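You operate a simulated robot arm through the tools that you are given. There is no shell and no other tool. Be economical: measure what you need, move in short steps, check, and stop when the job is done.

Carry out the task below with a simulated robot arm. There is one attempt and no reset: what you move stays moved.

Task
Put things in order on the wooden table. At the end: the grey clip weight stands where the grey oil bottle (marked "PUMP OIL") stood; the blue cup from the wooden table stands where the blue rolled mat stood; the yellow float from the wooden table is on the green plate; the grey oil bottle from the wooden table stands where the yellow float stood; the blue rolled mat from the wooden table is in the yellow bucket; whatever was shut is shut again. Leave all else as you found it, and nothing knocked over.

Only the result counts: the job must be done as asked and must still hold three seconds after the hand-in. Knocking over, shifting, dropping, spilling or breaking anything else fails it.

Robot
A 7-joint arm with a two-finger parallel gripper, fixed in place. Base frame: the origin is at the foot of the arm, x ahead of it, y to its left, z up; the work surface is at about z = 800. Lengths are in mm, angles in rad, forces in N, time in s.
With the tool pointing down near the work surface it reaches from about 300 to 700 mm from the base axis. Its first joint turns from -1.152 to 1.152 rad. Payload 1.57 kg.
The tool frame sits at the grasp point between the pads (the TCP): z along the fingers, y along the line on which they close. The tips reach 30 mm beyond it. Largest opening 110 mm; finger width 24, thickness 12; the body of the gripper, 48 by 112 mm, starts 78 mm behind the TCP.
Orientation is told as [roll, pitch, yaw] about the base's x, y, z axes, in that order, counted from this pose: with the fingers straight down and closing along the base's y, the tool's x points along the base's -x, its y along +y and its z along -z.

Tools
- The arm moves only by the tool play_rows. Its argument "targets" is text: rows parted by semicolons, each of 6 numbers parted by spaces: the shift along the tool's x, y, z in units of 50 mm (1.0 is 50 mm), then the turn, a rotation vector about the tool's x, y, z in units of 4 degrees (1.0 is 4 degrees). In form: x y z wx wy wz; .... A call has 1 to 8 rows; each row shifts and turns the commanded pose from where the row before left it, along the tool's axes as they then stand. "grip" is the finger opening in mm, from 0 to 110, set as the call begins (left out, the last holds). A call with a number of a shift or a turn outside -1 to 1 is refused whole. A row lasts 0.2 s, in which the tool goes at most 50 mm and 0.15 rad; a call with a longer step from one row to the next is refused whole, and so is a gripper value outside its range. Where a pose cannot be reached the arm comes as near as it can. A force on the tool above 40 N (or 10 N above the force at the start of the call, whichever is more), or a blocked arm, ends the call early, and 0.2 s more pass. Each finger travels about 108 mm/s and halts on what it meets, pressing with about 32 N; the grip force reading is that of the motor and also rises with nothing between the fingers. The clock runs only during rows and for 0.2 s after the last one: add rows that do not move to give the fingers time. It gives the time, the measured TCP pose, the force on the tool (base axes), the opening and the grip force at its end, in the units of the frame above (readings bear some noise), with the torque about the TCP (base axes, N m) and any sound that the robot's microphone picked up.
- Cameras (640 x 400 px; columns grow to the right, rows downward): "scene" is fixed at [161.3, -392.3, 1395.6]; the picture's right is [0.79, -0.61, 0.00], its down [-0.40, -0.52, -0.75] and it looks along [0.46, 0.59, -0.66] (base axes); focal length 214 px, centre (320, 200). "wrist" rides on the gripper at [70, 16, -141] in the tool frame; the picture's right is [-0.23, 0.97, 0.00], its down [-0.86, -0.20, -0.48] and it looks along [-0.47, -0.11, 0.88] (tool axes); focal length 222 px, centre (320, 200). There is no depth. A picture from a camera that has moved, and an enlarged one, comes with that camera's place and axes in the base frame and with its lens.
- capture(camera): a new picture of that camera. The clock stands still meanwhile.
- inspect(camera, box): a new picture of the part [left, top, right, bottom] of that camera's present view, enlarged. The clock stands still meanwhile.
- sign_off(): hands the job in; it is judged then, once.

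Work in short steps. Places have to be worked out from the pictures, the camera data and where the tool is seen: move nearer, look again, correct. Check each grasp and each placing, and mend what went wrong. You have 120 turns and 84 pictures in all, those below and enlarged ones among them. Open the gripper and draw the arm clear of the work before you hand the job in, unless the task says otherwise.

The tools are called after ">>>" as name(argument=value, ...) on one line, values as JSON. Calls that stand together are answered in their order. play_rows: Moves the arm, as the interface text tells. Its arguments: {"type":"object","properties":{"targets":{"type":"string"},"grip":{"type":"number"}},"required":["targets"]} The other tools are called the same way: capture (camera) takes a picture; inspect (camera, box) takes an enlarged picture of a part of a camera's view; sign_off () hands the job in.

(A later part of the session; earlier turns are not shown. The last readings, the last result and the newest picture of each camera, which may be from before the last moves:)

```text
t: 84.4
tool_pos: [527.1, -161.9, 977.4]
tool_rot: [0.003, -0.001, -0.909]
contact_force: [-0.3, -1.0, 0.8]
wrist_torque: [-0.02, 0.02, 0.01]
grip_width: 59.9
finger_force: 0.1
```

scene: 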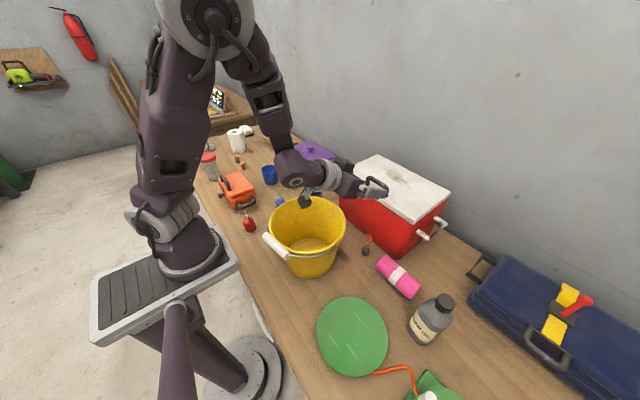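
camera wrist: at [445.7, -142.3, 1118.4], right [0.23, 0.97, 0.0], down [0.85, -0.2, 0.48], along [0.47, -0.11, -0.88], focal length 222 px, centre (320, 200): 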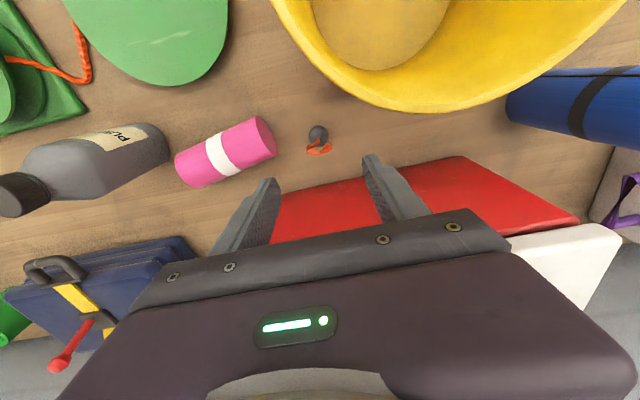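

Hook weight is restored. Next the pink roll: I rise a bit, yaw to -82° (to close across it), then go above it, gripping 20 mm off-centre away from the cooler.

>>> play_rows(targets="0 0 -0.9 0 0 0;0 0 -0.5 0 0 1;0 0 0 0 0 1;0 0 0 0 0 1;0 0 0 0 0 1;0 0 0 0 0 1;0 0 0 0 0 1;0 0 0 0 0 1", grip=80)

>>> play_rows(targets="-0.917 -0.275 0 0 0 0.4;-0.917 -0.275 0 0 0 0;-0.917 -0.275 0 0 0 0;0 0 0.9 0 0 0;0 0 0.9 0 0 0;0 0 0.9 0 0 0")

>>> capture(camera="wrist")

```text
t: 86.2
tool_pos: [526.0, -161.7, 1047.0]
tool_rot: [0.001, 0.001, -1.397]
contact_force: [0.6, 0.5, -0.5]
wrist_torque: [0.01, -0.04, 0.01]
grip_width: 79.7
finger_force: 0.1
```

```text
t: 87.6
tool_pos: [506.0, -305.4, 911.7]
tool_rot: [0.001, 0.003, -1.425]
contact_force: [-0.5, 0.3, -0.3]
wrist_torque: [-0.01, -0.03, -0.03]
grip_width: 79.9
finger_force: 0.0
```

```text
11 pictures are left
camera wrist: at [511.6, -233.1, 1052.7], right [1.0, -0.08, 0.0], down [-0.07, -0.88, 0.48], along [-0.04, -0.48, -0.88], focal length 222 px, centre (320, 200)
```

wrist: 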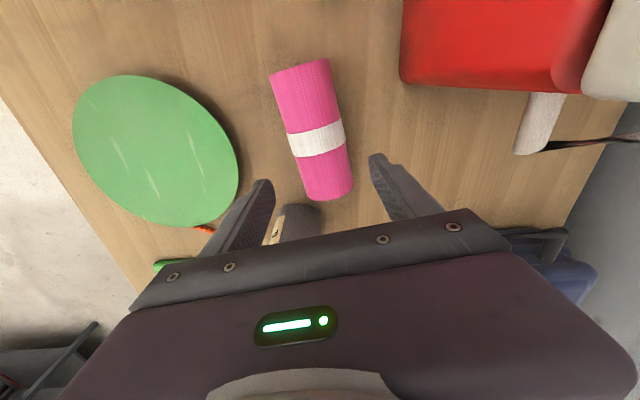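

Roll centre measured (502,-283); grip point is right. I descend, close, lift slightly.

>>> play_rows(targets="0 0 0.7 0 0 0;0 0 0.67 0 0 0;0 0 0 0 0 0")

>>> play_rows(targets="0 0 0 0 0 0;0 0 0 0 0 0;0 0 0 0 0 0;0 0 -0.12 0 0 0;0 0.24 0 0 0 0.93;-0.03 0.24 0 0 0 0.93;0 0 0.11 0 0 0;0 0 0 0 0 0", grip=30)

>>> inspect(camera="scene", box=[300, 200, 500, 325])

```text
t: 88.4
tool_pos: [507.5, -304.6, 845.4]
tool_rot: [0.0, 0.002, -1.425]
contact_force: [0.2, -0.3, -0.9]
wrist_torque: [0.02, -0.03, -0.03]
grip_width: 80.1
finger_force: 0.1
```

```text
t: 90.2
tool_pos: [531.3, -303.2, 845.4]
tool_rot: [0.001, 0.002, -1.556]
contact_force: [-1.9, 3.0, 9.8]
wrist_torque: [0.09, 0.11, -0.04]
grip_width: 52.4
finger_force: 31.8
```

```text
3.20 times, centred on (400, 262) of scene
camera zoom: at [161.1, -392.1, 1395.7], right [0.79, -0.61, 0.0], down [-0.4, -0.52, -0.75], along [0.46, 0.59, -0.66], focal length 686 px, centre (64, 0)
```

zoom: 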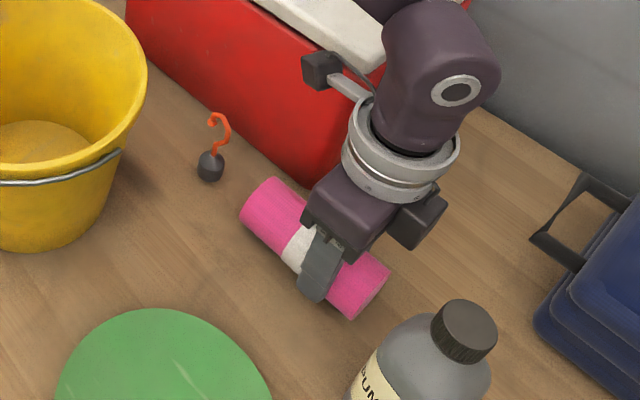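

Roll and hook weight are exactly back in place. I release, rise high and travel to above the mat (527,120).

>>> play_rows(targets="0 0 0 0 0 0;0 0 0 0 0 0;0 0 -0.9 0 0 0;0 0 -1 0 0 0;0 0 -1 0 0 0;0 0 -1 0 0 0;0 0 -1 0 0 0;0 0 -0.3 0 0 0", grip=80)

>>> play_rows(targets="0.94 0 0 0 0 0;0.94 0 0 0 0 0;0.94 0 0 0 0 0;0.94 0 0 0 0 0;0.94 0 0 0 0 0;0.94 0 0 0 0 0;0.94 0 0 0 0 0;0.94 0 0 0 0 0", grip=110)

>>> play_rows(targets="0.1 0 0 0 0 0;0 0 0 0 0 0")

>>> capture(camera="wrist")

```text
t: 92.0
tool_pos: [527.5, -305.8, 1106.4]
tool_rot: [0.003, 0.002, -1.555]
contact_force: [-0.5, -0.9, 0.3]
wrist_torque: [0.01, -0.02, 0.03]
grip_width: 79.9
finger_force: 0.0
```

```text
t: 93.8
tool_pos: [523.9, 74.5, 1104.9]
tool_rot: [0.0, 0.003, -1.557]
contact_force: [0.7, -1.1, 1.7]
wrist_torque: [-0.06, 0.03, -0.01]
grip_width: 109.9
finger_force: 0.1
```

```text
t: 94.4
tool_pos: [523.2, 78.0, 1104.6]
tool_rot: [0.001, 0.002, -1.555]
contact_force: [0.9, -0.5, -0.1]
wrist_torque: [0.0, -0.04, 0.0]
grip_width: 110.0
finger_force: 0.0
```

```text
9 pictures are left
camera wrist: at [538.5, 148.3, 1246.2], right [0.98, -0.21, 0.0], down [-0.19, -0.86, 0.48], along [-0.1, -0.47, -0.88], focal length 222 px, centre (320, 200)
```

wrist: 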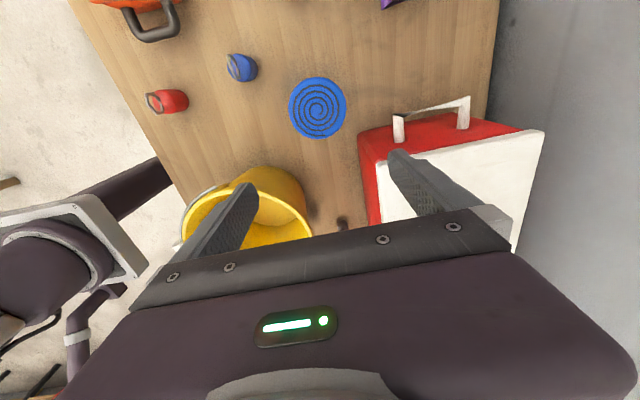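

Mat top centre ≈(530,121); bucket rim centre ≈(380,-59). I move over the mat, descend to z≈965 and grip it.

>>> play_rows(targets="0.86 0.14 0 0 0 0;0 0 0.9 0 0 0;0 0 0.9 0 0 0;0 0 0.9 0 0 0;0 0 0.06 0 0 0;0 0 0 0 0 0", grip=95)

>>> play_rows(targets="0 0 0 0 0 0;0 0 0 0 0 0;0 0 0 0 0 0;0 0 -0.3 0 0 0", grip=40)

```text
t: 95.8
tool_pos: [529.0, 121.4, 967.5]
tool_rot: [0.002, 0.002, -1.557]
contact_force: [0.1, -0.3, 0.2]
wrist_torque: [-0.01, -0.02, 0.01]
grip_width: 95.1
finger_force: 0.1
```

```text
t: 96.8
tool_pos: [530.1, 120.9, 982.3]
tool_rot: [0.002, 0.0, -1.554]
contact_force: [-0.1, -0.3, -2.3]
wrist_torque: [0.01, 0.01, -0.02]
grip_width: 63.0
finger_force: 32.1
```

Mat held (63 mm). I lift ~200 mm, carry it over the bucket centre, and lower it in.

>>> play_rows(targets="0 0 -0.9 0 0 0;0 0 -0.9 0 0 0;0 0 -0.9 0 0 0;0 0 -0.9 0 0 0;0 0 -0.4 0 0 0")

>>> play_rows(targets="-0.6 -0.5 0 0 0 0;-0.6 -0.5 0 0 0 0;-0.6 -0.5 0 0 0 0;-0.6 -0.5 0 0 0 0;-0.6 -0.5 0 0 0 0;-0.6 -0.5 0 0 0 0;0 0 0 0 0 0")

>>> capture(camera="scene")

```text
t: 98.0
tool_pos: [528.1, 121.7, 1183.7]
tool_rot: [0.001, 0.001, -1.555]
contact_force: [-0.2, 0.0, -0.9]
wrist_torque: [0.02, 0.0, 0.0]
grip_width: 63.0
finger_force: 31.7
```

```text
t: 99.6
tool_pos: [382.4, -62.1, 1182.3]
tool_rot: [0.002, 0.002, -1.555]
contact_force: [0.2, -0.8, -1.8]
wrist_torque: [0.0, 0.0, 0.03]
grip_width: 62.8
finger_force: 31.5
```

```text
8 pictures are left
```

scene: 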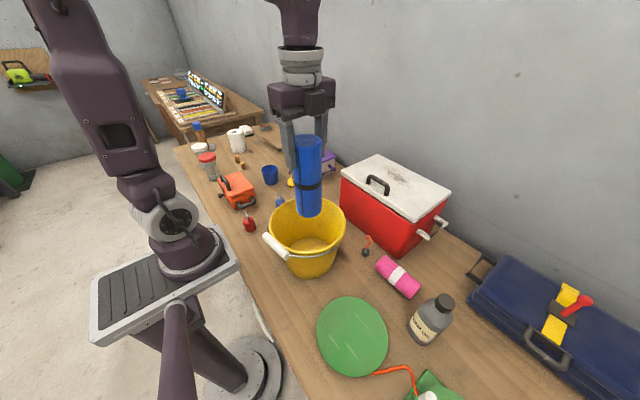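

Mat is centred above the bucket, its bottom at z≈1002. I lower it to the bottom.

>>> play_rows(targets="0 0 0.9 0 0 0;0 0 0.9 0 0 0;0 0 0.9 0 0 0;0 0 0.9 0 0 0;0 0 0.1 0 0 0")

>>> play_rows(targets="0 0 0.1 0 0 0;0 0 0 0 0 0")

```text
t: 100.8
tool_pos: [381.6, -62.1, 995.1]
tool_rot: [0.001, 0.002, -1.555]
contact_force: [-0.5, -0.9, -1.4]
wrist_torque: [-0.01, -0.01, -0.01]
grip_width: 62.8
finger_force: 32.0
```

```text
t: 101.4
tool_pos: [382.7, -62.5, 989.6]
tool_rot: [0.001, 0.004, -1.555]
contact_force: [-0.2, -0.1, -2.4]
wrist_torque: [-0.01, 0.0, -0.05]
grip_width: 62.9
finger_force: 32.0
```

>>> play_rows(targets="0 0 0.15 0 0 0;0 0 0.1 0 0 0;0 0 0.06 0 0 0;0 0 0 0 0 0")

```text
t: 102.4
tool_pos: [382.5, -60.3, 975.1]
tool_rot: [0.001, 0.002, -1.556]
contact_force: [0.4, 0.2, -1.9]
wrist_torque: [-0.02, 0.02, -0.03]
grip_width: 63.0
finger_force: 31.7
```

Just above the floor; I lower 2 mm more and release, rise, then travel toward the cup (≈(473,374)).

>>> play_rows(targets="0 0 0.05 0 0 0;0 0 0 0 0 0")

>>> play_rows(targets="0 0 0 0 0 0;0 0 0 0 0 0;0 0 0 0 0 0;0 0 -0.9 0 0 0;0 0 -0.9 0 0 0;0.9 0.19 0 0 0 0;0.9 0.19 0 0 0 0;0.9 0.19 0 0 0 0", grip=110)

>>> play_rows(targets="0.9 0.19 0 0 0 0;0.9 0.19 0 0 0 0;0.9 0.19 0 0 0 0;0.9 0.19 0 0 0 0;0.6 0.12 0 0 0 0;0 0 0.9 0 0 0;0 0 0.7 0 0 0")

>>> capture(camera="wrist")

```text
t: 103.0
tool_pos: [382.1, -61.3, 974.2]
tool_rot: [0.002, 0.004, -1.556]
contact_force: [0.6, -0.2, -0.6]
wrist_torque: [0.01, 0.0, -0.05]
grip_width: 63.3
finger_force: 32.3
```

```text
t: 104.8
tool_pos: [408.3, 75.4, 1064.6]
tool_rot: [0.002, 0.0, -1.554]
contact_force: [-0.4, 0.6, -0.3]
wrist_torque: [-0.01, -0.01, 0.01]
grip_width: 110.0
finger_force: 0.0
```

```text
t: 106.4
tool_pos: [449.8, 285.2, 984.5]
tool_rot: [0.004, 0.004, -1.556]
contact_force: [0.9, 0.3, 0.8]
wrist_torque: [-0.03, 0.01, -0.03]
grip_width: 110.1
finger_force: 0.1
```

```text
7 pictures are left
camera wrist: at [465.3, 354.4, 1126.1], right [0.98, -0.21, 0.0], down [-0.19, -0.86, 0.48], along [-0.1, -0.47, -0.88], focal length 222 px, centre (320, 200)
```

wrist: 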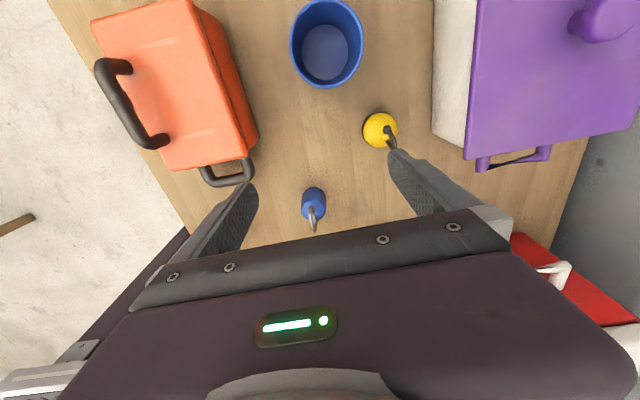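

Cup at ≈(479,380), float at ≈(531,280). I go over the cup and grip it.

>>> play_rows(targets="0.63 0.2 0 0 0 0;0.63 0.2 0 0 0 0;0.63 0.21 0 0 0 0;0 0 0.9 0 0 0;0 0 0.9 0 0 0;0 0 0.85 0 0 0;0 0 0 0 0 0")

>>> play_rows(targets="0 0 0 0 0 0;0 0 0 0 0 0;0 0 0 0 0 0;0 0 -0.4 0 0 0", grip=45)

```text
t: 108.0
tool_pos: [480.0, 380.3, 852.4]
tool_rot: [0.001, 0.002, -1.555]
contact_force: [0.3, -0.5, 0.1]
wrist_torque: [0.0, 0.01, -0.02]
grip_width: 109.9
finger_force: 0.0
```

```text
t: 109.0
tool_pos: [477.6, 379.5, 873.1]
tool_rot: [0.003, 0.0, -1.555]
contact_force: [0.8, 0.6, -0.2]
wrist_torque: [-0.02, 0.01, 0.01]
grip_width: 69.8
finger_force: 32.1
```

Cup held (70 mm). I lift, carry to the mat's spot (529.5,121) and lower.

>>> play_rows(targets="0 0 -0.9 0 0 0;0 0 -0.9 0 0 0;0 0 -0.5 0 0 0;-0.864 0.16 0 0 0 0;-0.864 0.16 0 0 0 0;-0.864 0.16 0 0 0 0;-0.864 0.16 0 0 0 0;-0.864 0.16 0 0 0 0")

>>> play_rows(targets="-0.864 0.16 0 0 0 0;0 0 0.9 0 0 0;0 0 0.9 0 0 0;0 0 0.6 0 0 0;0 0 0 0 0 0")

```text
t: 110.8
tool_pos: [525.2, 164.0, 987.5]
tool_rot: [0.0, 0.001, -1.554]
contact_force: [1.1, 0.4, 0.4]
wrist_torque: [0.03, 0.03, -0.01]
grip_width: 69.8
finger_force: 32.1
```

```text
t: 112.0
tool_pos: [535.0, 122.4, 867.6]
tool_rot: [0.001, 0.0, -1.554]
contact_force: [-0.5, 0.0, -0.1]
wrist_torque: [-0.02, -0.01, -0.01]
grip_width: 69.6
finger_force: 32.0
```

>>> play_rows(targets="-0.02 -0.1 0.14 0 0 0;0 0 0.13 0 0 0;0 0 0 0 0 0")

>>> play_rows(targets="0 0 0 0 0 0;0 0 0 0 0 0;0 0 0 0 0 0;0 0 -0.9 0 0 0;0 0 -0.9 0 0 0;0.8 0 -0.2 0 0 0;0.8 0 0 0 0 0", grip=110)

```text
t: 112.8
tool_pos: [527.6, 122.1, 852.4]
tool_rot: [0.002, 0.001, -1.556]
contact_force: [-0.3, -0.7, 0.1]
wrist_torque: [-0.03, 0.01, -0.02]
grip_width: 69.9
finger_force: 32.4
```

```text
t: 114.4
tool_pos: [524.4, 198.8, 953.0]
tool_rot: [0.002, 0.003, -1.556]
contact_force: [-0.5, -0.3, -0.1]
wrist_torque: [-0.01, -0.01, 0.0]
grip_width: 110.0
finger_force: 0.1
```

Cup is placed. Next the float at ≈(531,280).

>>> play_rows(targets="0.82 0.08 0 0 0 0;0.82 0.08 0 0 0 0;0 0 0.9 0 0 0;0 0 0.9 0 0 0;0 0 0.34 0 0 0;0 0 0 0 0 0", grip=80)

>>> play_rows(targets="0 0 0 0 0 0;0 0 0 0 0 0;0 0 0 0 0 0;0 0 -0.4 0 0 0", grip=20)

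```text
t: 115.8
tool_pos: [530.6, 281.1, 844.6]
tool_rot: [0.003, 0.001, -1.555]
contact_force: [0.1, 0.0, -1.3]
wrist_torque: [0.02, -0.02, 0.03]
grip_width: 79.9
finger_force: 0.1
```

```text
t: 116.8
tool_pos: [532.0, 282.3, 865.5]
tool_rot: [0.001, 0.002, -1.553]
contact_force: [-0.4, 0.2, 0.2]
wrist_torque: [-0.01, -0.01, 0.0]
grip_width: 39.6
finger_force: 31.7
```

Float held (40 mm). I lift high and carry it to the green plate (≈(322,-293)).

>>> play_rows(targets="0 0 -0.95 0 0 0;0 0 -0.95 0 0 0;0 0 -0.95 0 0 0;0 0 -0.95 0 0 0;0 0 -0.8 0 0 0;-0.885 -0.336 0 0 0 0;-0.885 -0.336 0 0 0 0;-0.885 -0.336 0 0 0 0")

>>> play_rows(targets="-0.885 -0.336 0 0 0 0;-0.885 -0.336 0 0 0 0;-0.885 -0.336 0 0 0 0;-0.885 -0.336 0 0 0 0;-0.885 -0.336 0 0 0 0;-0.885 -0.336 0 0 0 0;-0.885 -0.336 0 0 0 0;-0.885 -0.336 0 0 0 0")

>>> play_rows(targets="-0.885 -0.336 0 0 0 0;-0.885 -0.336 0 0 0 0;0 0 0.95 0 0 0;0 0 0.95 0 0 0;0 0 0.9 0 0 0;0 0 0 0 0 0")

>>> capture(camera="scene")

```text
t: 118.6
tool_pos: [484.4, 151.0, 1096.0]
tool_rot: [0.002, 0.002, -1.556]
contact_force: [-0.4, -0.6, -0.5]
wrist_torque: [0.0, -0.04, -0.02]
grip_width: 39.4
finger_force: 32.1
```

```text
t: 120.4
tool_pos: [356.4, -206.4, 1094.6]
tool_rot: [0.003, 0.001, -1.554]
contact_force: [-0.4, -0.3, 0.8]
wrist_torque: [0.01, 0.01, 0.0]
grip_width: 39.8
finger_force: 31.6
```

```text
t: 121.8
tool_pos: [324.0, -295.2, 952.1]
tool_rot: [0.003, 0.002, -1.555]
contact_force: [-0.1, 0.2, 0.4]
wrist_torque: [-0.03, -0.02, 0.0]
grip_width: 39.5
finger_force: 32.3
```

```text
6 pictures are left
```

scene: 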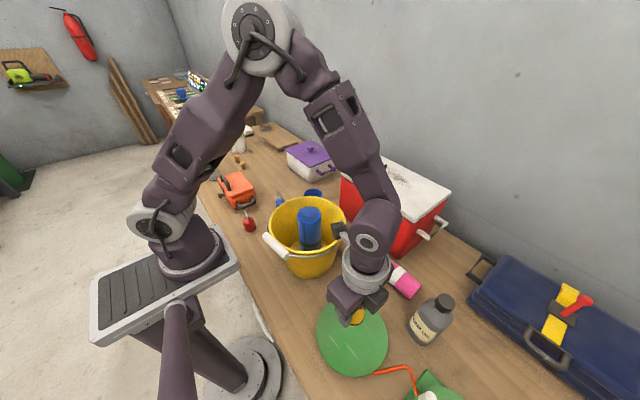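

Float is above the plate. I lower in steps until contact.

>>> play_rows(targets="0 0 0.95 0 0 0;0 0 0.8 0 0 0;0 0 0 0 0 0")

>>> play_rows(targets="0 0 0.08 0 0 0;0 0 0.08 0 0 0;0 0 0 0 0 0")

```text
t: 122.6
tool_pos: [323.8, -294.9, 864.9]
tool_rot: [0.001, 0.001, -1.554]
contact_force: [0.4, 0.2, -0.8]
wrist_torque: [0.0, 0.01, -0.02]
grip_width: 39.4
finger_force: 32.3
```

```text
t: 123.4
tool_pos: [323.2, -295.5, 858.0]
tool_rot: [0.0, 0.0, -1.555]
contact_force: [0.5, 0.4, 0.4]
wrist_torque: [-0.01, 0.01, 0.03]
grip_width: 39.7
finger_force: 31.7
```

>>> play_rows(targets="0 0 0.06 0 0 0;0 0 0.04 0 0 0;0 0 0 0 0 0")

```text
t: 124.2
tool_pos: [322.2, -296.0, 854.7]
tool_rot: [0.004, -0.001, -1.554]
contact_force: [0.1, 0.5, 31.9]
wrist_torque: [-0.05, -0.02, 0.0]
grip_width: 39.8
finger_force: 31.4
```

Float is on the plate. I release, rise, and go above the bottle.

>>> play_rows(targets="0 0 -0.02 0 0 0;0 0 0 0 0 0;0 0 0 0 0 0;0 0 -0.95 0 0 0;0 0 -0.95 0 0 0;0 0 -0.95 0 0 0;0 0 -0.95 0 0 0;0 0 0 0 0 0", grip=80)

>>> play_rows(targets="-0.56 0.76 0 0 0 0;-0.56 0.76 0 0 0 0;-0.56 0.76 0 0 0 0;-0.2 0.76 0 0 0 0;0 0 0 0 0 0")

>>> capture(camera="wrist")

```text
t: 126.0
tool_pos: [323.0, -296.3, 1045.0]
tool_rot: [0.002, 0.001, -1.554]
contact_force: [-0.1, -0.3, -0.7]
wrist_torque: [0.04, 0.0, 0.03]
grip_width: 80.0
finger_force: 0.0
```

```text
t: 127.2
tool_pos: [475.7, -387.7, 1044.5]
tool_rot: [0.002, 0.002, -1.555]
contact_force: [0.0, 0.0, 1.2]
wrist_torque: [-0.01, 0.02, -0.01]
grip_width: 79.9
finger_force: 0.1
```

```text
5 pictures are left
camera wrist: at [491.2, -318.3, 1186.1], right [0.98, -0.21, 0.0], down [-0.19, -0.86, 0.48], along [-0.1, -0.47, -0.88], focal length 222 px, centre (320, 200)
```

wrist: 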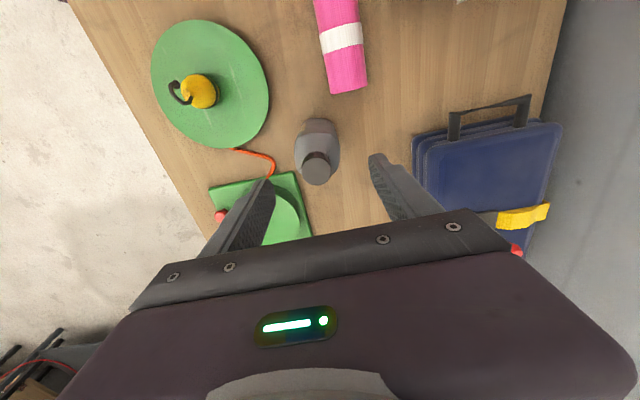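

Float stands upright on the plate. Bottle axis ≈(471,-400), cap top z≈965–970. I grip the cap from above.

>>> play_rows(targets="-0.245 -0.1 0 0 0 0;0 0 0.8 0 0 0;0 0 0.7 0 0 0;0 0 0 0 0 0")

>>> play_rows(targets="0 0 0 0 0 0;0 0 0 0 0 0;0 0 0 0 0 0;0 0 -0.2 0 0 0;0 0 0 0 0 0", grip=20)

```text
t: 128.2
tool_pos: [470.3, -399.7, 970.5]
tool_rot: [0.001, 0.002, -1.555]
contact_force: [0.0, 0.0, -0.1]
wrist_torque: [0.01, 0.01, -0.01]
grip_width: 80.0
finger_force: 0.1
```

```text
t: 129.4
tool_pos: [470.1, -399.5, 983.3]
tool_rot: [0.002, 0.003, -1.555]
contact_force: [0.5, -0.6, -2.7]
wrist_torque: [0.0, -0.02, 0.0]
grip_width: 31.2
finger_force: 31.9
```

Bottle held by the cap (2.7 N). I lift to z≈1180 and carry it to the float's spot (531,281).

>>> play_rows(targets="0 0 -0.98 0 0 0;0 0 -0.98 0 0 0;0 0 -0.98 0 0 0;0 0 -0.98 0 0 0;0.907 0.095 0 0 0 0;0.907 0.095 0 0 0 0;0.907 0.095 0 0 0 0;0.907 0.095 0 0 0 0")

>>> play_rows(targets="0.907 0.095 0 0 0 0;0.907 0.095 0 0 0 0;0.907 0.095 0 0 0 0;0.907 0.095 0 0 0 0;0.907 0.095 0 0 0 0;0.907 0.095 0 0 0 0;0.907 0.095 0 0 0 0;0.907 0.095 0 0 0 0")

>>> play_rows(targets="0.907 0.095 0 0 0 0;0.907 0.095 0 0 0 0;0.907 0.095 0 0 0 0;0 0 0 0 0 0")

```text
t: 131.2
tool_pos: [468.5, -384.6, 1135.0]
tool_rot: [-0.01, 0.019, -1.557]
contact_force: [-0.4, 1.0, -4.1]
wrist_torque: [-0.02, 0.0, 0.0]
grip_width: 30.8
finger_force: 32.1
out of reach, approached as far as the arm can: row 3, 4, 5, 6, 7, 8
```

```text
t: 133.0
tool_pos: [467.4, -385.7, 1134.2]
tool_rot: [-0.01, 0.019, -1.557]
contact_force: [-0.1, 0.6, -2.8]
wrist_torque: [-0.03, -0.01, 0.01]
grip_width: 30.7
finger_force: 31.9
out of reach, approached as far as the arm can: row 1, 2, 3, 4, 5, 6, 7, 8
```

```text
t: 134.0
tool_pos: [469.5, -385.6, 1133.4]
tool_rot: [-0.009, 0.02, -1.556]
contact_force: [0.0, -0.5, -3.2]
wrist_torque: [-0.01, 0.0, -0.01]
grip_width: 31.0
finger_force: 32.5
out of reach, approached as far as the arm can: row 1, 2, 3
```

The arm is at its height limit at that radius. I bring it inward first.

>>> play_rows(targets="0.58 -0.46 0.05 0 0 0;0.58 -0.46 0 0 0 0;0.58 -0.46 0 0 0 0;0 0 0 0 0 0")

```text
t: 135.0
tool_pos: [467.8, -385.9, 1134.0]
tool_rot: [-0.011, 0.019, -1.557]
contact_force: [-0.2, -0.4, -3.2]
wrist_torque: [0.0, 0.0, -0.01]
grip_width: 30.8
finger_force: 32.3
out of reach, approached as far as the arm can: row 1, 2, 3
```

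I test with a small pure downward row to see where the commanded pose stands.

>>> play_rows(targets="0 0 0.4 0 0 0")

```text
t: 135.4
tool_pos: [468.7, -385.7, 1113.7]
tool_rot: [0.001, 0.002, -1.555]
contact_force: [0.7, 0.8, -3.2]
wrist_torque: [0.0, 0.01, 0.0]
grip_width: 30.6
finger_force: 32.3
```

Commanded pose equals the measured one, and it moves again. I now go inward at this height.

>>> play_rows(targets="0.5 -0.6 0 0 0 0;0.5 -0.6 0 0 0 0;0.5 -0.6 0 0 0 0;0.5 -0.5 -0.2 0 0 0;0.6 -0.3 -0.4 0 0 0;0.6 0 -0.4 0 0 0")

```text
t: 136.8
tool_pos: [334.1, -228.2, 1163.9]
tool_rot: [0.0, 0.002, -1.555]
contact_force: [-0.6, 0.0, -2.7]
wrist_torque: [0.01, 0.0, 0.0]
grip_width: 31.3
finger_force: 32.1
```

>>> play_rows(targets="0 0 -0.6 0 0 0;0.94 0.1 0 0 0 0;0.94 0.1 0 0 0 0;0.94 0.1 0 0 0 0;0.94 0.1 0 0 0 0;0.94 0.1 0 0 0 0;0.94 0.1 0 0 0 0;0.94 0.1 0 0 0 0")

```text
t: 138.6
tool_pos: [365.9, 104.1, 1194.3]
tool_rot: [0.001, 0.0, -1.555]
contact_force: [-0.2, 0.3, -4.3]
wrist_torque: [0.0, 0.0, 0.02]
grip_width: 31.0
finger_force: 31.9
```

>>> play_rows(targets="0 0 0.95 0 0 0;0 0 0.95 0 0 0;0.698 0.67 0 0 0 0;0.698 0.67 0 0 0 0;0.698 0.67 0 0 0 0;0.698 0.67 0 0 0 0;0.698 0.67 0 0 0 0;0 0 0 0 0 0")

>>> play_rows(targets="0 0 0.8 0 0 0;0 0 0.8 0 0 0;0 0 0.6 0 0 0;0 0 0 0 0 0")

```text
t: 140.4
tool_pos: [531.1, 278.4, 1099.2]
tool_rot: [0.0, -0.001, -1.555]
contact_force: [-1.1, 0.0, -2.2]
wrist_torque: [-0.01, 0.01, -0.03]
grip_width: 31.1
finger_force: 31.9
```

```text
t: 141.4
tool_pos: [530.0, 278.8, 989.8]
tool_rot: [0.003, 0.002, -1.554]
contact_force: [-1.3, -0.1, -2.4]
wrist_torque: [-0.01, 0.03, -0.02]
grip_width: 31.0
finger_force: 32.2
```

>>> play_rows(targets="0.04 0.02 0.26 0 0 0;0 0 0.08 0 0 0;0 0 0.04 0 0 0;0 0 0 0 0 0")

```text
t: 142.4
tool_pos: [532.3, 280.2, 972.1]
tool_rot: [0.006, 0.001, -1.556]
contact_force: [-1.3, -6.1, 29.5]
wrist_torque: [-0.42, 0.74, 0.01]
grip_width: 31.1
finger_force: 31.9
```

Bottle stands on the table. I release, rise and move aside, then yaw toward -20° for the approach to the purple lid's knob.

>>> play_rows(targets="0 0 -0.02 0 0 0;0 0 0 0 0 0;0 0 0 0 0 0;0 0 -0.95 0 0 0;0 0 -0.95 0 0 0;0.8 -0.53 0 0 0 0;0.8 -0.53 0 0 0 0;0.8 -0.53 0 0 0 0", grip=70)

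>>> play_rows(targets="0 0 0 0 0 -1;0 0 0 0 0 -1;0 0 0 0 0 -1;0 0 0 0 0 -1;0 0 0 0 0 -1;0 0 0 0 0 -1;0 0 0 0 0 -1;0 0 0 0 0 -1")

>>> play_rows(targets="0 0 0 0 0 -1;0 0 0 0 0 -1;0 0 0 0 0 -1;0 0 0 0 0 -1;0 0 0 0 0 -1;0 0 0 0 0 -1;0 0 0 0 0 -1;0 0 0 0 0 -1")

>>> play_rows(targets="0 0 0 0 -1 -1;0 0 0 0 -1 0;0 0 0 0 -1 0;0 0 0 0 -1 0;0 0 0 0 -1 0;0 0 0 0 -1 0;0 0 0 0 -1 0;0 0 0 0 -1 0")

>>> play_rows(targets="0 0 0 0 -1 0;0 0 0 0 -1 0;0 0 0 0 -1 0;0 0 0 0 -1 0;0 0 0 0 -1 0;0 0 0 0 -1 0;0 0 0 0 -1 0")

```text
t: 144.2
tool_pos: [447.3, 398.7, 1068.1]
tool_rot: [0.002, 0.0, -1.554]
contact_force: [-1.2, -0.8, -0.3]
wrist_torque: [0.01, -0.07, 0.0]
grip_width: 70.0
finger_force: 0.0
```

```text
t: 146.0
tool_pos: [450.2, 398.4, 1066.1]
tool_rot: [0.001, 0.0, -0.993]
contact_force: [-0.1, -0.5, 0.1]
wrist_torque: [0.0, -0.01, -0.01]
grip_width: 69.9
finger_force: 0.0
```

```text
t: 147.8
tool_pos: [450.5, 398.9, 1066.4]
tool_rot: [0.003, 0.0, -0.436]
contact_force: [-0.3, -0.1, -0.7]
wrist_torque: [0.01, -0.01, 0.02]
grip_width: 69.9
finger_force: 0.0
```

```text
t: 149.6
tool_pos: [450.5, 398.7, 1066.6]
tool_rot: [0.002, -0.562, -0.366]
contact_force: [0.4, 0.6, -0.2]
wrist_torque: [-0.03, -0.01, 0.01]
grip_width: 70.0
finger_force: 0.1
```

```text
t: 151.2
tool_pos: [450.1, 399.2, 1066.7]
tool_rot: [0.0, -1.047, -0.369]
contact_force: [-1.3, 1.0, 0.1]
wrist_torque: [-0.02, -0.04, 0.0]
grip_width: 70.1
finger_force: 0.0
```

Orientation reached. I advance to about 90 mm short of the knob and take a picture.

>>> play_rows(targets="0.048 0.174 0.898 0 0 0;0.048 0.174 0.898 0 0 0;0.048 0.174 0.898 0 0 0;0.048 0.174 0.898 0 0 0;0 0 0 0 0 0")

>>> capture(camera="wrist")

```text
t: 152.4
tool_pos: [604.4, 376.7, 969.3]
tool_rot: [-0.004, -1.049, -0.366]
contact_force: [0.0, 0.1, -0.7]
wrist_torque: [-0.04, 0.04, 0.03]
grip_width: 70.1
finger_force: 0.1
```

```text
4 pictures are left
camera wrist: at [462.9, 448.5, 978.0], right [0.46, 0.87, 0.2], down [-0.06, -0.19, 0.98], along [0.89, -0.46, -0.03], focal length 222 px, centre (320, 200)
```

wrist: 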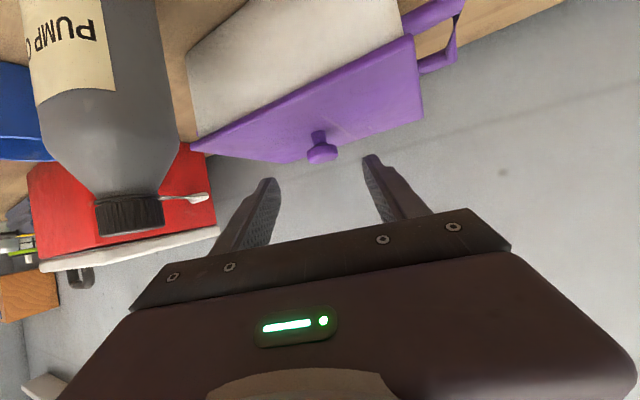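

Knob is aligned (offset ≈3 mm). I advance 74 mm and close on it.

>>> play_rows(targets="0.03 0.015 0.74 0 0 0;0.03 0.015 0.74 0 0 0;0 0 0 0 0 0")

>>> play_rows(targets="0 0 0 0 0 0;0 0 0 0 0 0;0 0 0 0 0 0;0 0 0 0 0 0", grip=10)

```text
t: 153.2
tool_pos: [661.3, 356.0, 927.9]
tool_rot: [-0.002, -1.048, -0.367]
contact_force: [-0.3, 0.6, 0.0]
wrist_torque: [-0.03, -0.02, 0.0]
grip_width: 69.9
finger_force: 0.1
```

```text
t: 154.2
tool_pos: [661.4, 356.1, 928.3]
tool_rot: [-0.002, -1.048, -0.367]
contact_force: [1.8, 0.9, -0.1]
wrist_torque: [0.03, -0.01, -0.03]
grip_width: 32.4
finger_force: 31.9
```

Knob gripped (32 mm). I lift straight up 45 mm and look.

>>> play_rows(targets="-0.26 0 -0.15 0 0 0;-0.26 0 -0.15 0 0 0;-0.26 0 -0.15 0 0 0;0 0 0 0 0 0")

>>> inspect(camera="scene", box=[270, 115, 350, 195])

```text
t: 155.2
tool_pos: [662.1, 357.0, 972.6]
tool_rot: [0.0, -1.05, -0.368]
contact_force: [0.4, 0.0, -3.8]
wrist_torque: [0.03, 0.07, -0.01]
grip_width: 32.4
finger_force: 32.5
```

```text
5.00 times, centred on (310, 155) of scene
camera zoom: at [161.3, -392.2, 1395.7], right [0.79, -0.61, 0.0], down [-0.41, -0.52, -0.75], along [0.46, 0.59, -0.66], focal length 1072 px, centre (370, 425)
```

zoom: 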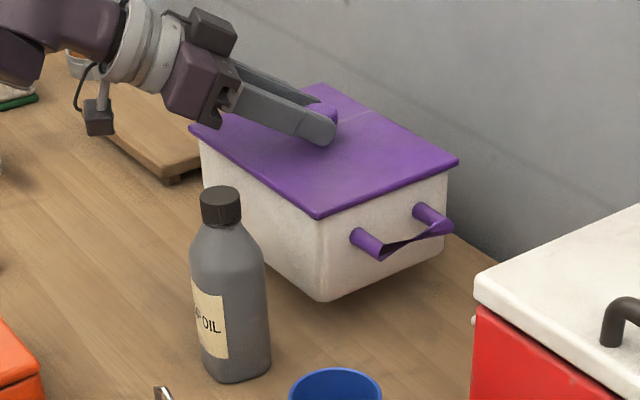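

The whole box (3.8 N) came up, so the lid is neither loose nor freely hinged - perhaps it slides. I set the box down again at its place and try sliding the lid along -y, judging by the force and afterwards the balance.

>>> play_rows(targets="0.26 0 0.15 0 0 0;0.26 0 0.15 0 0 0;0.25 0 0.145 0 0 0;0 0 0 0 0 0")

>>> play_rows(targets="-0.07 -0.373 0.125 0 0 0;0 0 0 0 0 0")

```text
t: 156.2
tool_pos: [662.4, 356.9, 929.0]
tool_rot: [0.0, -1.049, -0.367]
contact_force: [-1.7, 0.7, -1.2]
wrist_torque: [0.03, 0.05, -0.09]
grip_width: 32.3
finger_force: 32.3
```

```text
t: 156.8
tool_pos: [662.5, 336.1, 928.3]
tool_rot: [-0.003, -1.049, -0.366]
contact_force: [0.7, -0.4, -3.1]
wrist_torque: [-0.05, 0.04, 0.0]
grip_width: 32.4
finger_force: 31.9
```

>>> play_rows(targets="-0.26 0 -0.15 0 0 0;0 0 0 0 0 0;0 0 0 0 0 0")

```text
t: 157.6
tool_pos: [662.1, 336.9, 943.7]
tool_rot: [0.001, -1.049, -0.367]
contact_force: [0.2, 0.2, -3.6]
wrist_torque: [0.03, 0.02, -0.01]
grip_width: 32.3
finger_force: 32.3
```

The box slid as a whole. I test again systematically while pressing down (bracing the box): slide ±y, then ∓x, lifting slightly after each to read the balance.

>>> play_rows(targets="0.035 0.187 -0.063 0 0 0;0.035 0.187 -0.063 0 0 0;0.16 0 0.09 0 0 0;0.17 0 0.1 0 0 0;0 0 0 0 0 0")

>>> play_rows(targets="-0.018 -0.093 0.031 0 0 0;-0.018 -0.093 0.031 0 0 0;-0.018 -0.093 0.031 0 0 0;-0.018 -0.093 0.031 0 0 0")

>>> play_rows(targets="-0.16 0 -0.09 0 0 0;-0.17 0 -0.1 0 0 0;0 0 0 0 0 0;0 0 0 0 0 0")

>>> play_rows(targets="0.16 0 0.09 0 0 0;0.17 0 0.1 0 0 0;0.018 0.093 -0.031 0 0 0;0.018 0.093 -0.031 0 0 0;0.018 0.093 -0.031 0 0 0;0.018 0.093 -0.031 0 0 0")

>>> play_rows(targets="0.047 -0.036 -0.081 0 0 0;0.047 -0.036 -0.081 0 0 0;0.047 -0.036 -0.081 0 0 0;0.047 -0.036 -0.081 0 0 0")

>>> play_rows(targets="-0.16 0 -0.09 0 0 0;-0.17 0 -0.1 0 0 0;0 0 0 0 0 0;0 0 0 0 0 0")

```text
t: 158.8
tool_pos: [664.4, 355.6, 928.3]
tool_rot: [0.001, -1.052, -0.369]
contact_force: [-4.6, -1.8, 17.2]
wrist_torque: [-0.18, -0.24, -0.19]
grip_width: 32.1
finger_force: 32.1
```

```text
t: 159.8
tool_pos: [663.1, 338.7, 928.4]
tool_rot: [0.007, -1.052, -0.369]
contact_force: [2.9, 14.7, 34.0]
wrist_torque: [-0.01, -0.79, 0.2]
grip_width: 32.5
finger_force: 32.2
```

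```text
t: 160.8
tool_pos: [663.2, 336.2, 943.2]
tool_rot: [-0.002, -1.047, -0.367]
contact_force: [0.1, 0.7, -3.0]
wrist_torque: [0.02, 0.09, 0.01]
grip_width: 32.2
finger_force: 31.8
```

```text
t: 162.2
tool_pos: [663.1, 354.8, 926.0]
tool_rot: [-0.001, -1.05, -0.369]
contact_force: [2.1, -8.4, 18.7]
wrist_torque: [-0.18, -0.39, -0.14]
grip_width: 32.5
finger_force: 32.0
```

```text
t: 163.2
tool_pos: [643.0, 355.9, 927.1]
tool_rot: [0.001, -1.05, -0.369]
contact_force: [10.7, -0.5, 24.4]
wrist_torque: [-0.11, -0.53, -0.03]
grip_width: 32.1
finger_force: 31.8
```

```text
t: 164.2
tool_pos: [643.1, 355.3, 943.4]
tool_rot: [-0.001, -1.048, -0.368]
contact_force: [0.2, 0.5, -4.2]
wrist_torque: [-0.03, 0.09, 0.0]
grip_width: 32.6
finger_force: 32.0
```

No relative sliding. I return the box to its place and test twisting the knob under pressure, both ways, followed by a lift.

>>> play_rows(targets="-0.094 0.072 0.162 0 0 0;-0.094 0.072 0.162 0 0 0;0.16 0 0.09 0 0 0;0.17 0 0.1 0 0 0;0 0 0 0 0 0")

>>> play_rows(targets="0 0.0194 0 0.866 0 0.5;0 0.0194 0 0.866 0 0.5;0 0.0194 0 0.866 0 0.5;0 0.0194 0 0.866 0 0.5;0 0.0194 0 0.866 0 0.5")

>>> play_rows(targets="-0.16 0 -0.09 0 0 0;-0.17 0 -0.1 0 0 0;0 0 0 0 0 0;0 0 0 0 0 0")

>>> inspect(camera="scene", box=[270, 115, 350, 195])

```text
t: 165.4
tool_pos: [663.1, 356.6, 926.8]
tool_rot: [0.002, -1.052, -0.367]
contact_force: [3.2, -0.7, 7.7]
wrist_torque: [0.01, 0.27, -0.04]
grip_width: 32.5
finger_force: 31.6
```

```text
t: 166.6
tool_pos: [637.4, 312.7, 931.7]
tool_rot: [0.001, -1.046, -0.717]
contact_force: [-0.4, -0.7, -0.8]
wrist_torque: [0.02, -0.02, 0.03]
grip_width: 32.5
finger_force: 31.9
out of reach, approached as far as the arm can: row 2, 3, 4, 5
heard: snap
```

```text
t: 167.6
tool_pos: [636.5, 313.3, 950.8]
tool_rot: [0.0, -1.049, -0.716]
contact_force: [0.0, -0.7, 0.6]
wrist_torque: [-0.04, -0.03, 0.02]
grip_width: 32.5
finger_force: 32.4
```

```text
5.00 times, centred on (310, 155) of scene
camera zoom: at [161.3, -392.3, 1395.6], right [0.79, -0.61, 0.0], down [-0.4, -0.52, -0.75], along [0.46, 0.59, -0.66], focal length 1072 px, centre (370, 425)
```

zoom: 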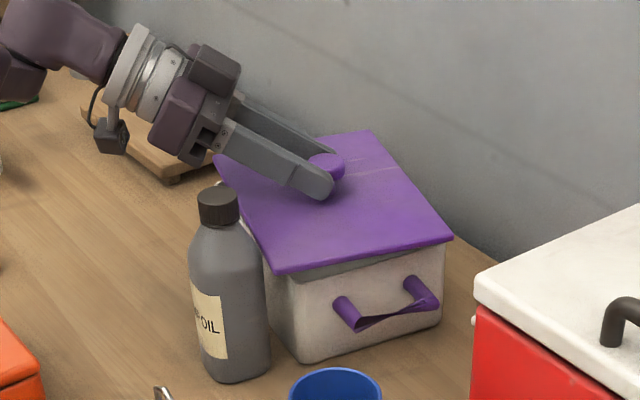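

A "snap" was heard and the lid now sits apart from the box: it's a snap-fit lid that has come loose. The box itself was pulled ~30 mm; I'll restore it later. I lift the lid straight up.

>>> play_rows(targets="-0.462 0 -0.267 0 0 0;-0.462 0 -0.267 0 0 0;-0.462 0 -0.267 0 0 0;0 0 0 0 0 0")

```text
t: 168.6
tool_pos: [637.1, 313.8, 1033.5]
tool_rot: [0.001, -1.049, -0.719]
contact_force: [1.0, 0.3, -0.3]
wrist_torque: [-0.01, 0.05, -0.02]
grip_width: 32.5
finger_force: 31.8
```

>>> inspect(camera="scene", box=[250, 90, 370, 190])

```text
4.00 times, centred on (310, 140) of scene
camera zoom: at [161.3, -392.3, 1395.6], right [0.79, -0.61, 0.0], down [-0.4, -0.52, -0.75], along [0.46, 0.59, -0.66], focal length 858 px, centre (360, 440)
```

zoom: 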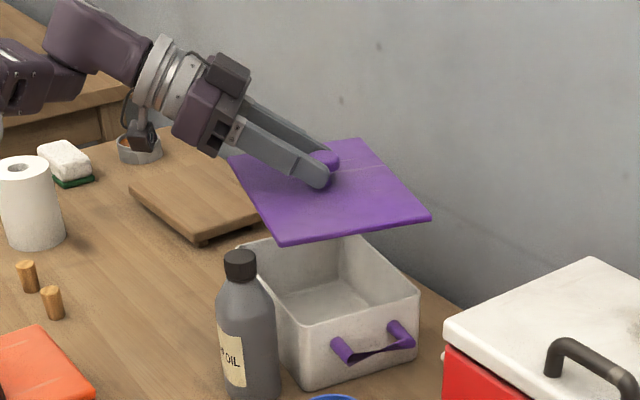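

The lid is off and the box stands open; most of its floor looks empty, but the parts near the front walls are hidden. I put the lid down on the free table area near (470,445), yawing back for arm clearance.

>>> play_rows(targets="0.45 -0.042 -0.78 0 0 0;0.45 -0.042 -0.78 0 0 0;0.45 -0.042 -0.78 0 0 0;0.45 -0.042 -0.78 0 0 0;0.45 -0.042 -0.78 0 0 0")

>>> play_rows(targets="0 -0.0194 0 -0.866 0 -0.5;0 -0.0194 0 -0.866 0 -0.5;0 -0.0194 0 -0.866 0 -0.5;0 -0.0194 0 -0.866 0 -0.5;0 -0.0194 0 -0.866 0 -0.5;0 -0.0194 0 -0.866 0 -0.5;0 -0.0194 0 -0.866 0 -0.5")

>>> play_rows(targets="0.736 0 0.425 0 0 0;0.736 0 0.425 0 0 0;0.736 0 0.425 0 0 0;0.736 0 0.425 0 0 0;0 0 0 0 0 0")

```text
t: 169.8
tool_pos: [485.3, 412.8, 1035.7]
tool_rot: [0.004, -1.05, -0.721]
contact_force: [0.2, 0.4, -1.6]
wrist_torque: [0.0, 0.02, 0.01]
grip_width: 32.5
finger_force: 32.1
out of reach, approached as far as the arm can: row 3, 4, 5
```

```text
t: 171.4
tool_pos: [483.5, 411.0, 1034.9]
tool_rot: [-0.002, -1.046, -0.227]
contact_force: [-1.0, 0.1, 0.1]
wrist_torque: [0.0, 0.02, 0.04]
grip_width: 32.0
finger_force: 32.3
out of reach, approached as far as the arm can: row 1
```

```text
t: 172.6
tool_pos: [484.6, 409.7, 864.5]
tool_rot: [-0.002, -1.047, -0.229]
contact_force: [2.2, -1.3, 5.1]
wrist_torque: [0.38, 0.29, -0.11]
grip_width: 32.3
finger_force: 32.2
```

There is a light contact; to keep clear of the bottle I shift the lid by (-15,+25) mm, then lower until it rests.

>>> play_rows(targets="0.05 0.21 -0.205 0 0 0;0.05 0.21 -0.205 0 0 0;0.05 0 0.03 0 0 0;0 0 0 0 0 0")

>>> play_rows(targets="0.1 0 0.06 0 0 0;0.1 0 0.06 0 0 0;0.07 0 0.04 0 0 0;0 0 0 0 0 0")

```text
t: 173.6
tool_pos: [468.9, 434.6, 867.5]
tool_rot: [0.0, -1.045, -0.227]
contact_force: [0.1, -0.2, -0.9]
wrist_torque: [0.01, 0.03, 0.0]
grip_width: 32.5
finger_force: 32.0
```

```text
t: 174.6
tool_pos: [469.4, 435.2, 851.1]
tool_rot: [0.0, -1.045, -0.226]
contact_force: [2.4, -1.3, 4.8]
wrist_torque: [0.4, 0.3, -0.12]
grip_width: 32.4
finger_force: 31.8
```

The lid rests on the table. I release it, retreat, rise, level the tool and move to look down into the purple box with my last picture.

>>> play_rows(targets="0 0 0 0 0 0;0 0 0 0 0 0;0 0 -0.8 0 0 0;0 0 -0.4 0 0 0;-0.85 0 -0.5 0 0 0;-0.85 0 -0.5 0 0 0;-0.85 0 -0.5 0 0 0;-0.85 0 -0.5 0 0 0", grip=80)

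>>> play_rows(targets="0 0 0 0 1 0;0 0 0 0 1 0;0 0 0 0 1 0;0 0 0 0 1 0;0 0 0 0 1 0;0 0 0 0 1 0;0 0 0 0 1 0;0 0 0 0 1 0")

>>> play_rows(targets="0 0 0 0 1 0;0 0 0 0 1 0;0 0 0 0 1 0;0 0 0 0 1 0;0 0 0 0 1 0;0 0 0 0 1 0;0 0 0 0 0.97 0")

>>> play_rows(targets="-0.61 -0.44 0 0 0 0;-0.61 -0.44 0 0 0 0;-0.61 -0.44 0 0 0 0;-0.61 -0.44 0 0 0 0;0 0 0 0 0 0")

```text
t: 176.4
tool_pos: [416.1, 445.8, 1079.3]
tool_rot: [-0.003, -1.047, -0.226]
contact_force: [-0.5, 0.0, -0.4]
wrist_torque: [-0.02, 0.04, -0.02]
grip_width: 80.1
finger_force: 0.0
```

```text
t: 178.2
tool_pos: [417.4, 446.8, 1078.5]
tool_rot: [-0.001, -0.487, -0.229]
contact_force: [0.3, -0.2, 1.3]
wrist_torque: [-0.03, -0.03, -0.01]
grip_width: 80.0
finger_force: 0.0
```

```text
t: 179.8
tool_pos: [416.9, 446.3, 1079.6]
tool_rot: [0.001, -0.001, -0.227]
contact_force: [-0.2, 0.0, 0.0]
wrist_torque: [-0.01, 0.01, 0.0]
grip_width: 80.0
finger_force: 0.0
```

```text
t: 181.0
tool_pos: [518.5, 333.5, 1076.9]
tool_rot: [0.0, -0.003, -0.229]
contact_force: [0.7, 0.3, 0.2]
wrist_torque: [-0.01, 0.0, -0.01]
grip_width: 80.2
finger_force: 0.1
```

I shift 60 mm forward and open the fingers so they don't block the view, then take the last picture.

>>> play_rows(targets="-0.62 0.145 0 0 0 0;-0.62 0.145 0 0 0 0;0 0 0 0 0 0", grip=110)

>>> inspect(camera="wrist", box=[220, 60, 460, 210])

```text
t: 181.8
tool_pos: [547.9, 335.8, 1078.1]
tool_rot: [-0.002, -0.003, -0.228]
contact_force: [0.7, -0.5, 0.2]
wrist_torque: [0.03, -0.01, 0.02]
grip_width: 109.9
finger_force: 0.1
out of reach, approached as far as the arm can: row 2
```

```text
2.67 times, centred on (340, 135) of wrist
camera zoom: at [483.6, 366.4, 1220.1], right [0.44, 0.9, 0.0], down [0.79, -0.39, 0.48], along [0.43, -0.21, -0.88], focal length 592 px, centre (267, 373)
```

zoom: 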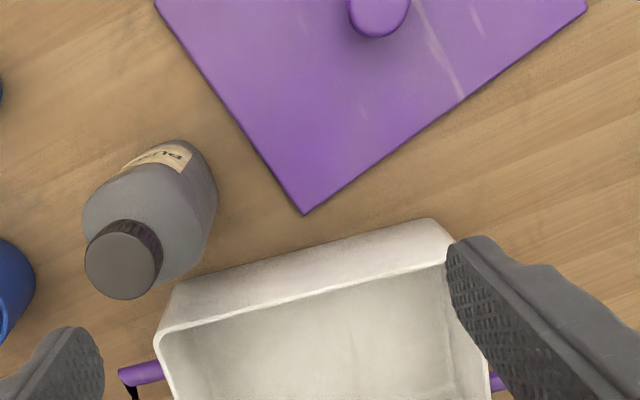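

The purple box is empty too (so no grey clip weight with a steel clip is in any reachable container; the grey weight with the orange clip on the table must be the one meant). I first restore the lid: picture data give lid yaw +10°, centre ≈(488,432); box now at centre ≈(672,323), yaw ≈-10°. I go back to the lid knob.

>>> play_rows(targets="0.75 0.36 0 0 0 0;0.75 0.36 0 0 0 0;0.75 0.36 0 0 0 0;0.75 0.36 0 0 0 0", grip=70)

>>> play_rows(targets="0 0 0 0 -1 0;0 0 0 0 -1 0;0 0 0 0 -1 0;0 0 0 0 -1 0;0 0 0 0 -1 0;0 0 0 0 -1 0;0 0 0 0 -1 0;0 0 0 0 -1 0")

>>> play_rows(targets="0 0 0 0 -1 0;0 0 0 0 -1 0;0 0 0 0 -1 0;0 0 0 0 -1 0;0 0 0 0 -1 0;0 0 0 0 -1 0;0 0 0 0 -1 0")

>>> play_rows(targets="0 0 0 -0.79 0 -0.457;0 0 0 -0.79 0 -0.457;0 0 0 0 0 0")

```text
t: 182.8
tool_pos: [418.1, 435.8, 1077.5]
tool_rot: [-0.002, -0.004, -0.229]
contact_force: [0.1, 0.6, 0.2]
wrist_torque: [0.0, -0.05, -0.01]
grip_width: 70.2
finger_force: 0.0
```

```text
t: 184.6
tool_pos: [417.7, 436.3, 1078.2]
tool_rot: [-0.001, -0.562, -0.23]
contact_force: [-0.1, 0.5, 0.6]
wrist_torque: [-0.01, 0.01, 0.03]
grip_width: 70.1
finger_force: 0.0
```

```text
t: 186.2
tool_pos: [415.9, 437.7, 1078.3]
tool_rot: [-0.001, -1.05, -0.226]
contact_force: [-0.2, -0.7, -0.6]
wrist_torque: [0.02, 0.02, -0.02]
grip_width: 69.7
finger_force: 0.1
```

```text
t: 187.0
tool_pos: [417.1, 436.6, 1078.6]
tool_rot: [-0.003, -1.05, -0.098]
contact_force: [-0.1, -0.2, -0.1]
wrist_torque: [0.0, -0.02, 0.0]
grip_width: 70.0
finger_force: 0.0
```

>>> play_rows(targets="0.853 0.012 0.4925 0 0 0;0.853 0.012 0.4925 0 0 0;0.853 0.012 0.4925 0 0 0;0.853 0.012 0.4925 0 0 0;0 0 0 0 0 0")

>>> play_rows(targets="0 0 0.6 0 0 0;0 0 0.6 0 0 0;0 0 0 0 0 0")

>>> play_rows(targets="0 0 0 0 0 0;0 0 0 0 0 0;0 0 0 0 0 0;0 0 0 0 0 0", grip=10)

>>> play_rows(targets="-0.26 0 -0.15 0 0 0;-0.52 0 -0.3 0 0 0;0 0 0 0 0 0")

```text
t: 188.2
tool_pos: [418.7, 436.3, 881.6]
tool_rot: [-0.001, -1.051, -0.099]
contact_force: [0.0, 0.7, 0.3]
wrist_torque: [-0.01, 0.0, 0.0]
grip_width: 69.5
finger_force: 0.0
```

```text
t: 189.0
tool_pos: [468.6, 431.1, 851.3]
tool_rot: [-0.003, -1.051, -0.097]
contact_force: [-0.2, 0.1, -1.2]
wrist_torque: [0.01, 0.01, 0.0]
grip_width: 70.2
finger_force: 0.2
```

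```text
t: 190.0
tool_pos: [469.5, 432.3, 852.3]
tool_rot: [-0.002, -1.05, -0.099]
contact_force: [-0.1, -0.3, 0.1]
wrist_torque: [0.02, 0.03, 0.0]
grip_width: 31.9
finger_force: 31.9
```

```text
t: 190.8
tool_pos: [468.9, 433.4, 896.7]
tool_rot: [-0.003, -1.05, -0.098]
contact_force: [-0.8, 0.8, -0.8]
wrist_torque: [-0.01, 0.01, 0.01]
grip_width: 32.1
finger_force: 32.2
```

Lid held again. I raise it, rotate it by -20° to match the box, and carry it above the box centre.

>>> play_rows(targets="-0.75 0 -0.433 0 0 0;-0.75 0 -0.433 0 0 0;-0.75 0 -0.433 0 0 0;0 0.0242 0 0.866 0 0.5;0 0.0242 0 0.866 0 0.5;0 0.0242 0 0.866 0 0.5;0 0.0242 0 0.866 0 0.5;0 0.0242 0 0.866 0 0.5")

>>> play_rows(targets="-0.429 -0.07 0.743 0 0 0;-0.429 -0.07 0.743 0 0 0;-0.429 -0.07 0.743 0 0 0;-0.429 -0.07 0.743 0 0 0;-0.429 -0.07 0.743 0 0 0;0 0 0 0 0 0")

```text
t: 192.6
tool_pos: [470.2, 439.2, 1026.4]
tool_rot: [-0.002, -1.05, -0.45]
contact_force: [0.3, 0.1, -0.2]
wrist_torque: [0.0, 0.01, -0.01]
grip_width: 31.8
finger_force: 31.8
```

```text
t: 194.0
tool_pos: [656.7, 328.3, 1026.7]
tool_rot: [0.0, -1.051, -0.45]
contact_force: [-0.3, 0.0, -0.9]
wrist_torque: [0.02, 0.0, 0.0]
grip_width: 31.7
finger_force: 32.2
```

I lower the lid onto the box and press.

>>> play_rows(targets="0.45 0 0.26 0 0 0;0.45 0 0.26 0 0 0;0.45 0 0.26 0 0 0;0.1 0 0.06 0 0 0;0 0 0 0 0 0")

>>> play_rows(targets="0.09 0 0.05 0 0 0;0.09 0 0.05 0 0 0;0.07 0 0.04 0 0 0;0 0 0 0 0 0")

>>> play_rows(targets="0.05 0 0.03 0 0 0;0.05 0 0.03 0 0 0;0 0 0 0 0 0")

```text
t: 195.2
tool_pos: [658.0, 330.9, 943.9]
tool_rot: [0.001, -1.05, -0.45]
contact_force: [0.2, 0.1, -1.3]
wrist_torque: [0.01, 0.01, 0.01]
grip_width: 31.9
finger_force: 31.6
```

```text
t: 195.8
tool_pos: [659.4, 332.0, 941.3]
tool_rot: [0.007, -1.066, -0.455]
contact_force: [0.6, 0.7, 5.3]
wrist_torque: [-0.04, -0.07, -0.03]
grip_width: 31.6
finger_force: 32.3
stopped in row 3: the force on the tool passed its limit at 47 N (the readings are from after the stop); the commanded pose is now the measured one
```

```text
t: 196.4
tool_pos: [659.7, 332.3, 939.7]
tool_rot: [0.015, -1.072, -0.463]
contact_force: [0.6, 1.6, 4.5]
wrist_torque: [-0.04, 0.01, -0.05]
grip_width: 31.9
finger_force: 32.0
stopped in row 3: the force on the tool passed its limit at 43 N (the readings are from after the stop); the commanded pose is now the measured one
```

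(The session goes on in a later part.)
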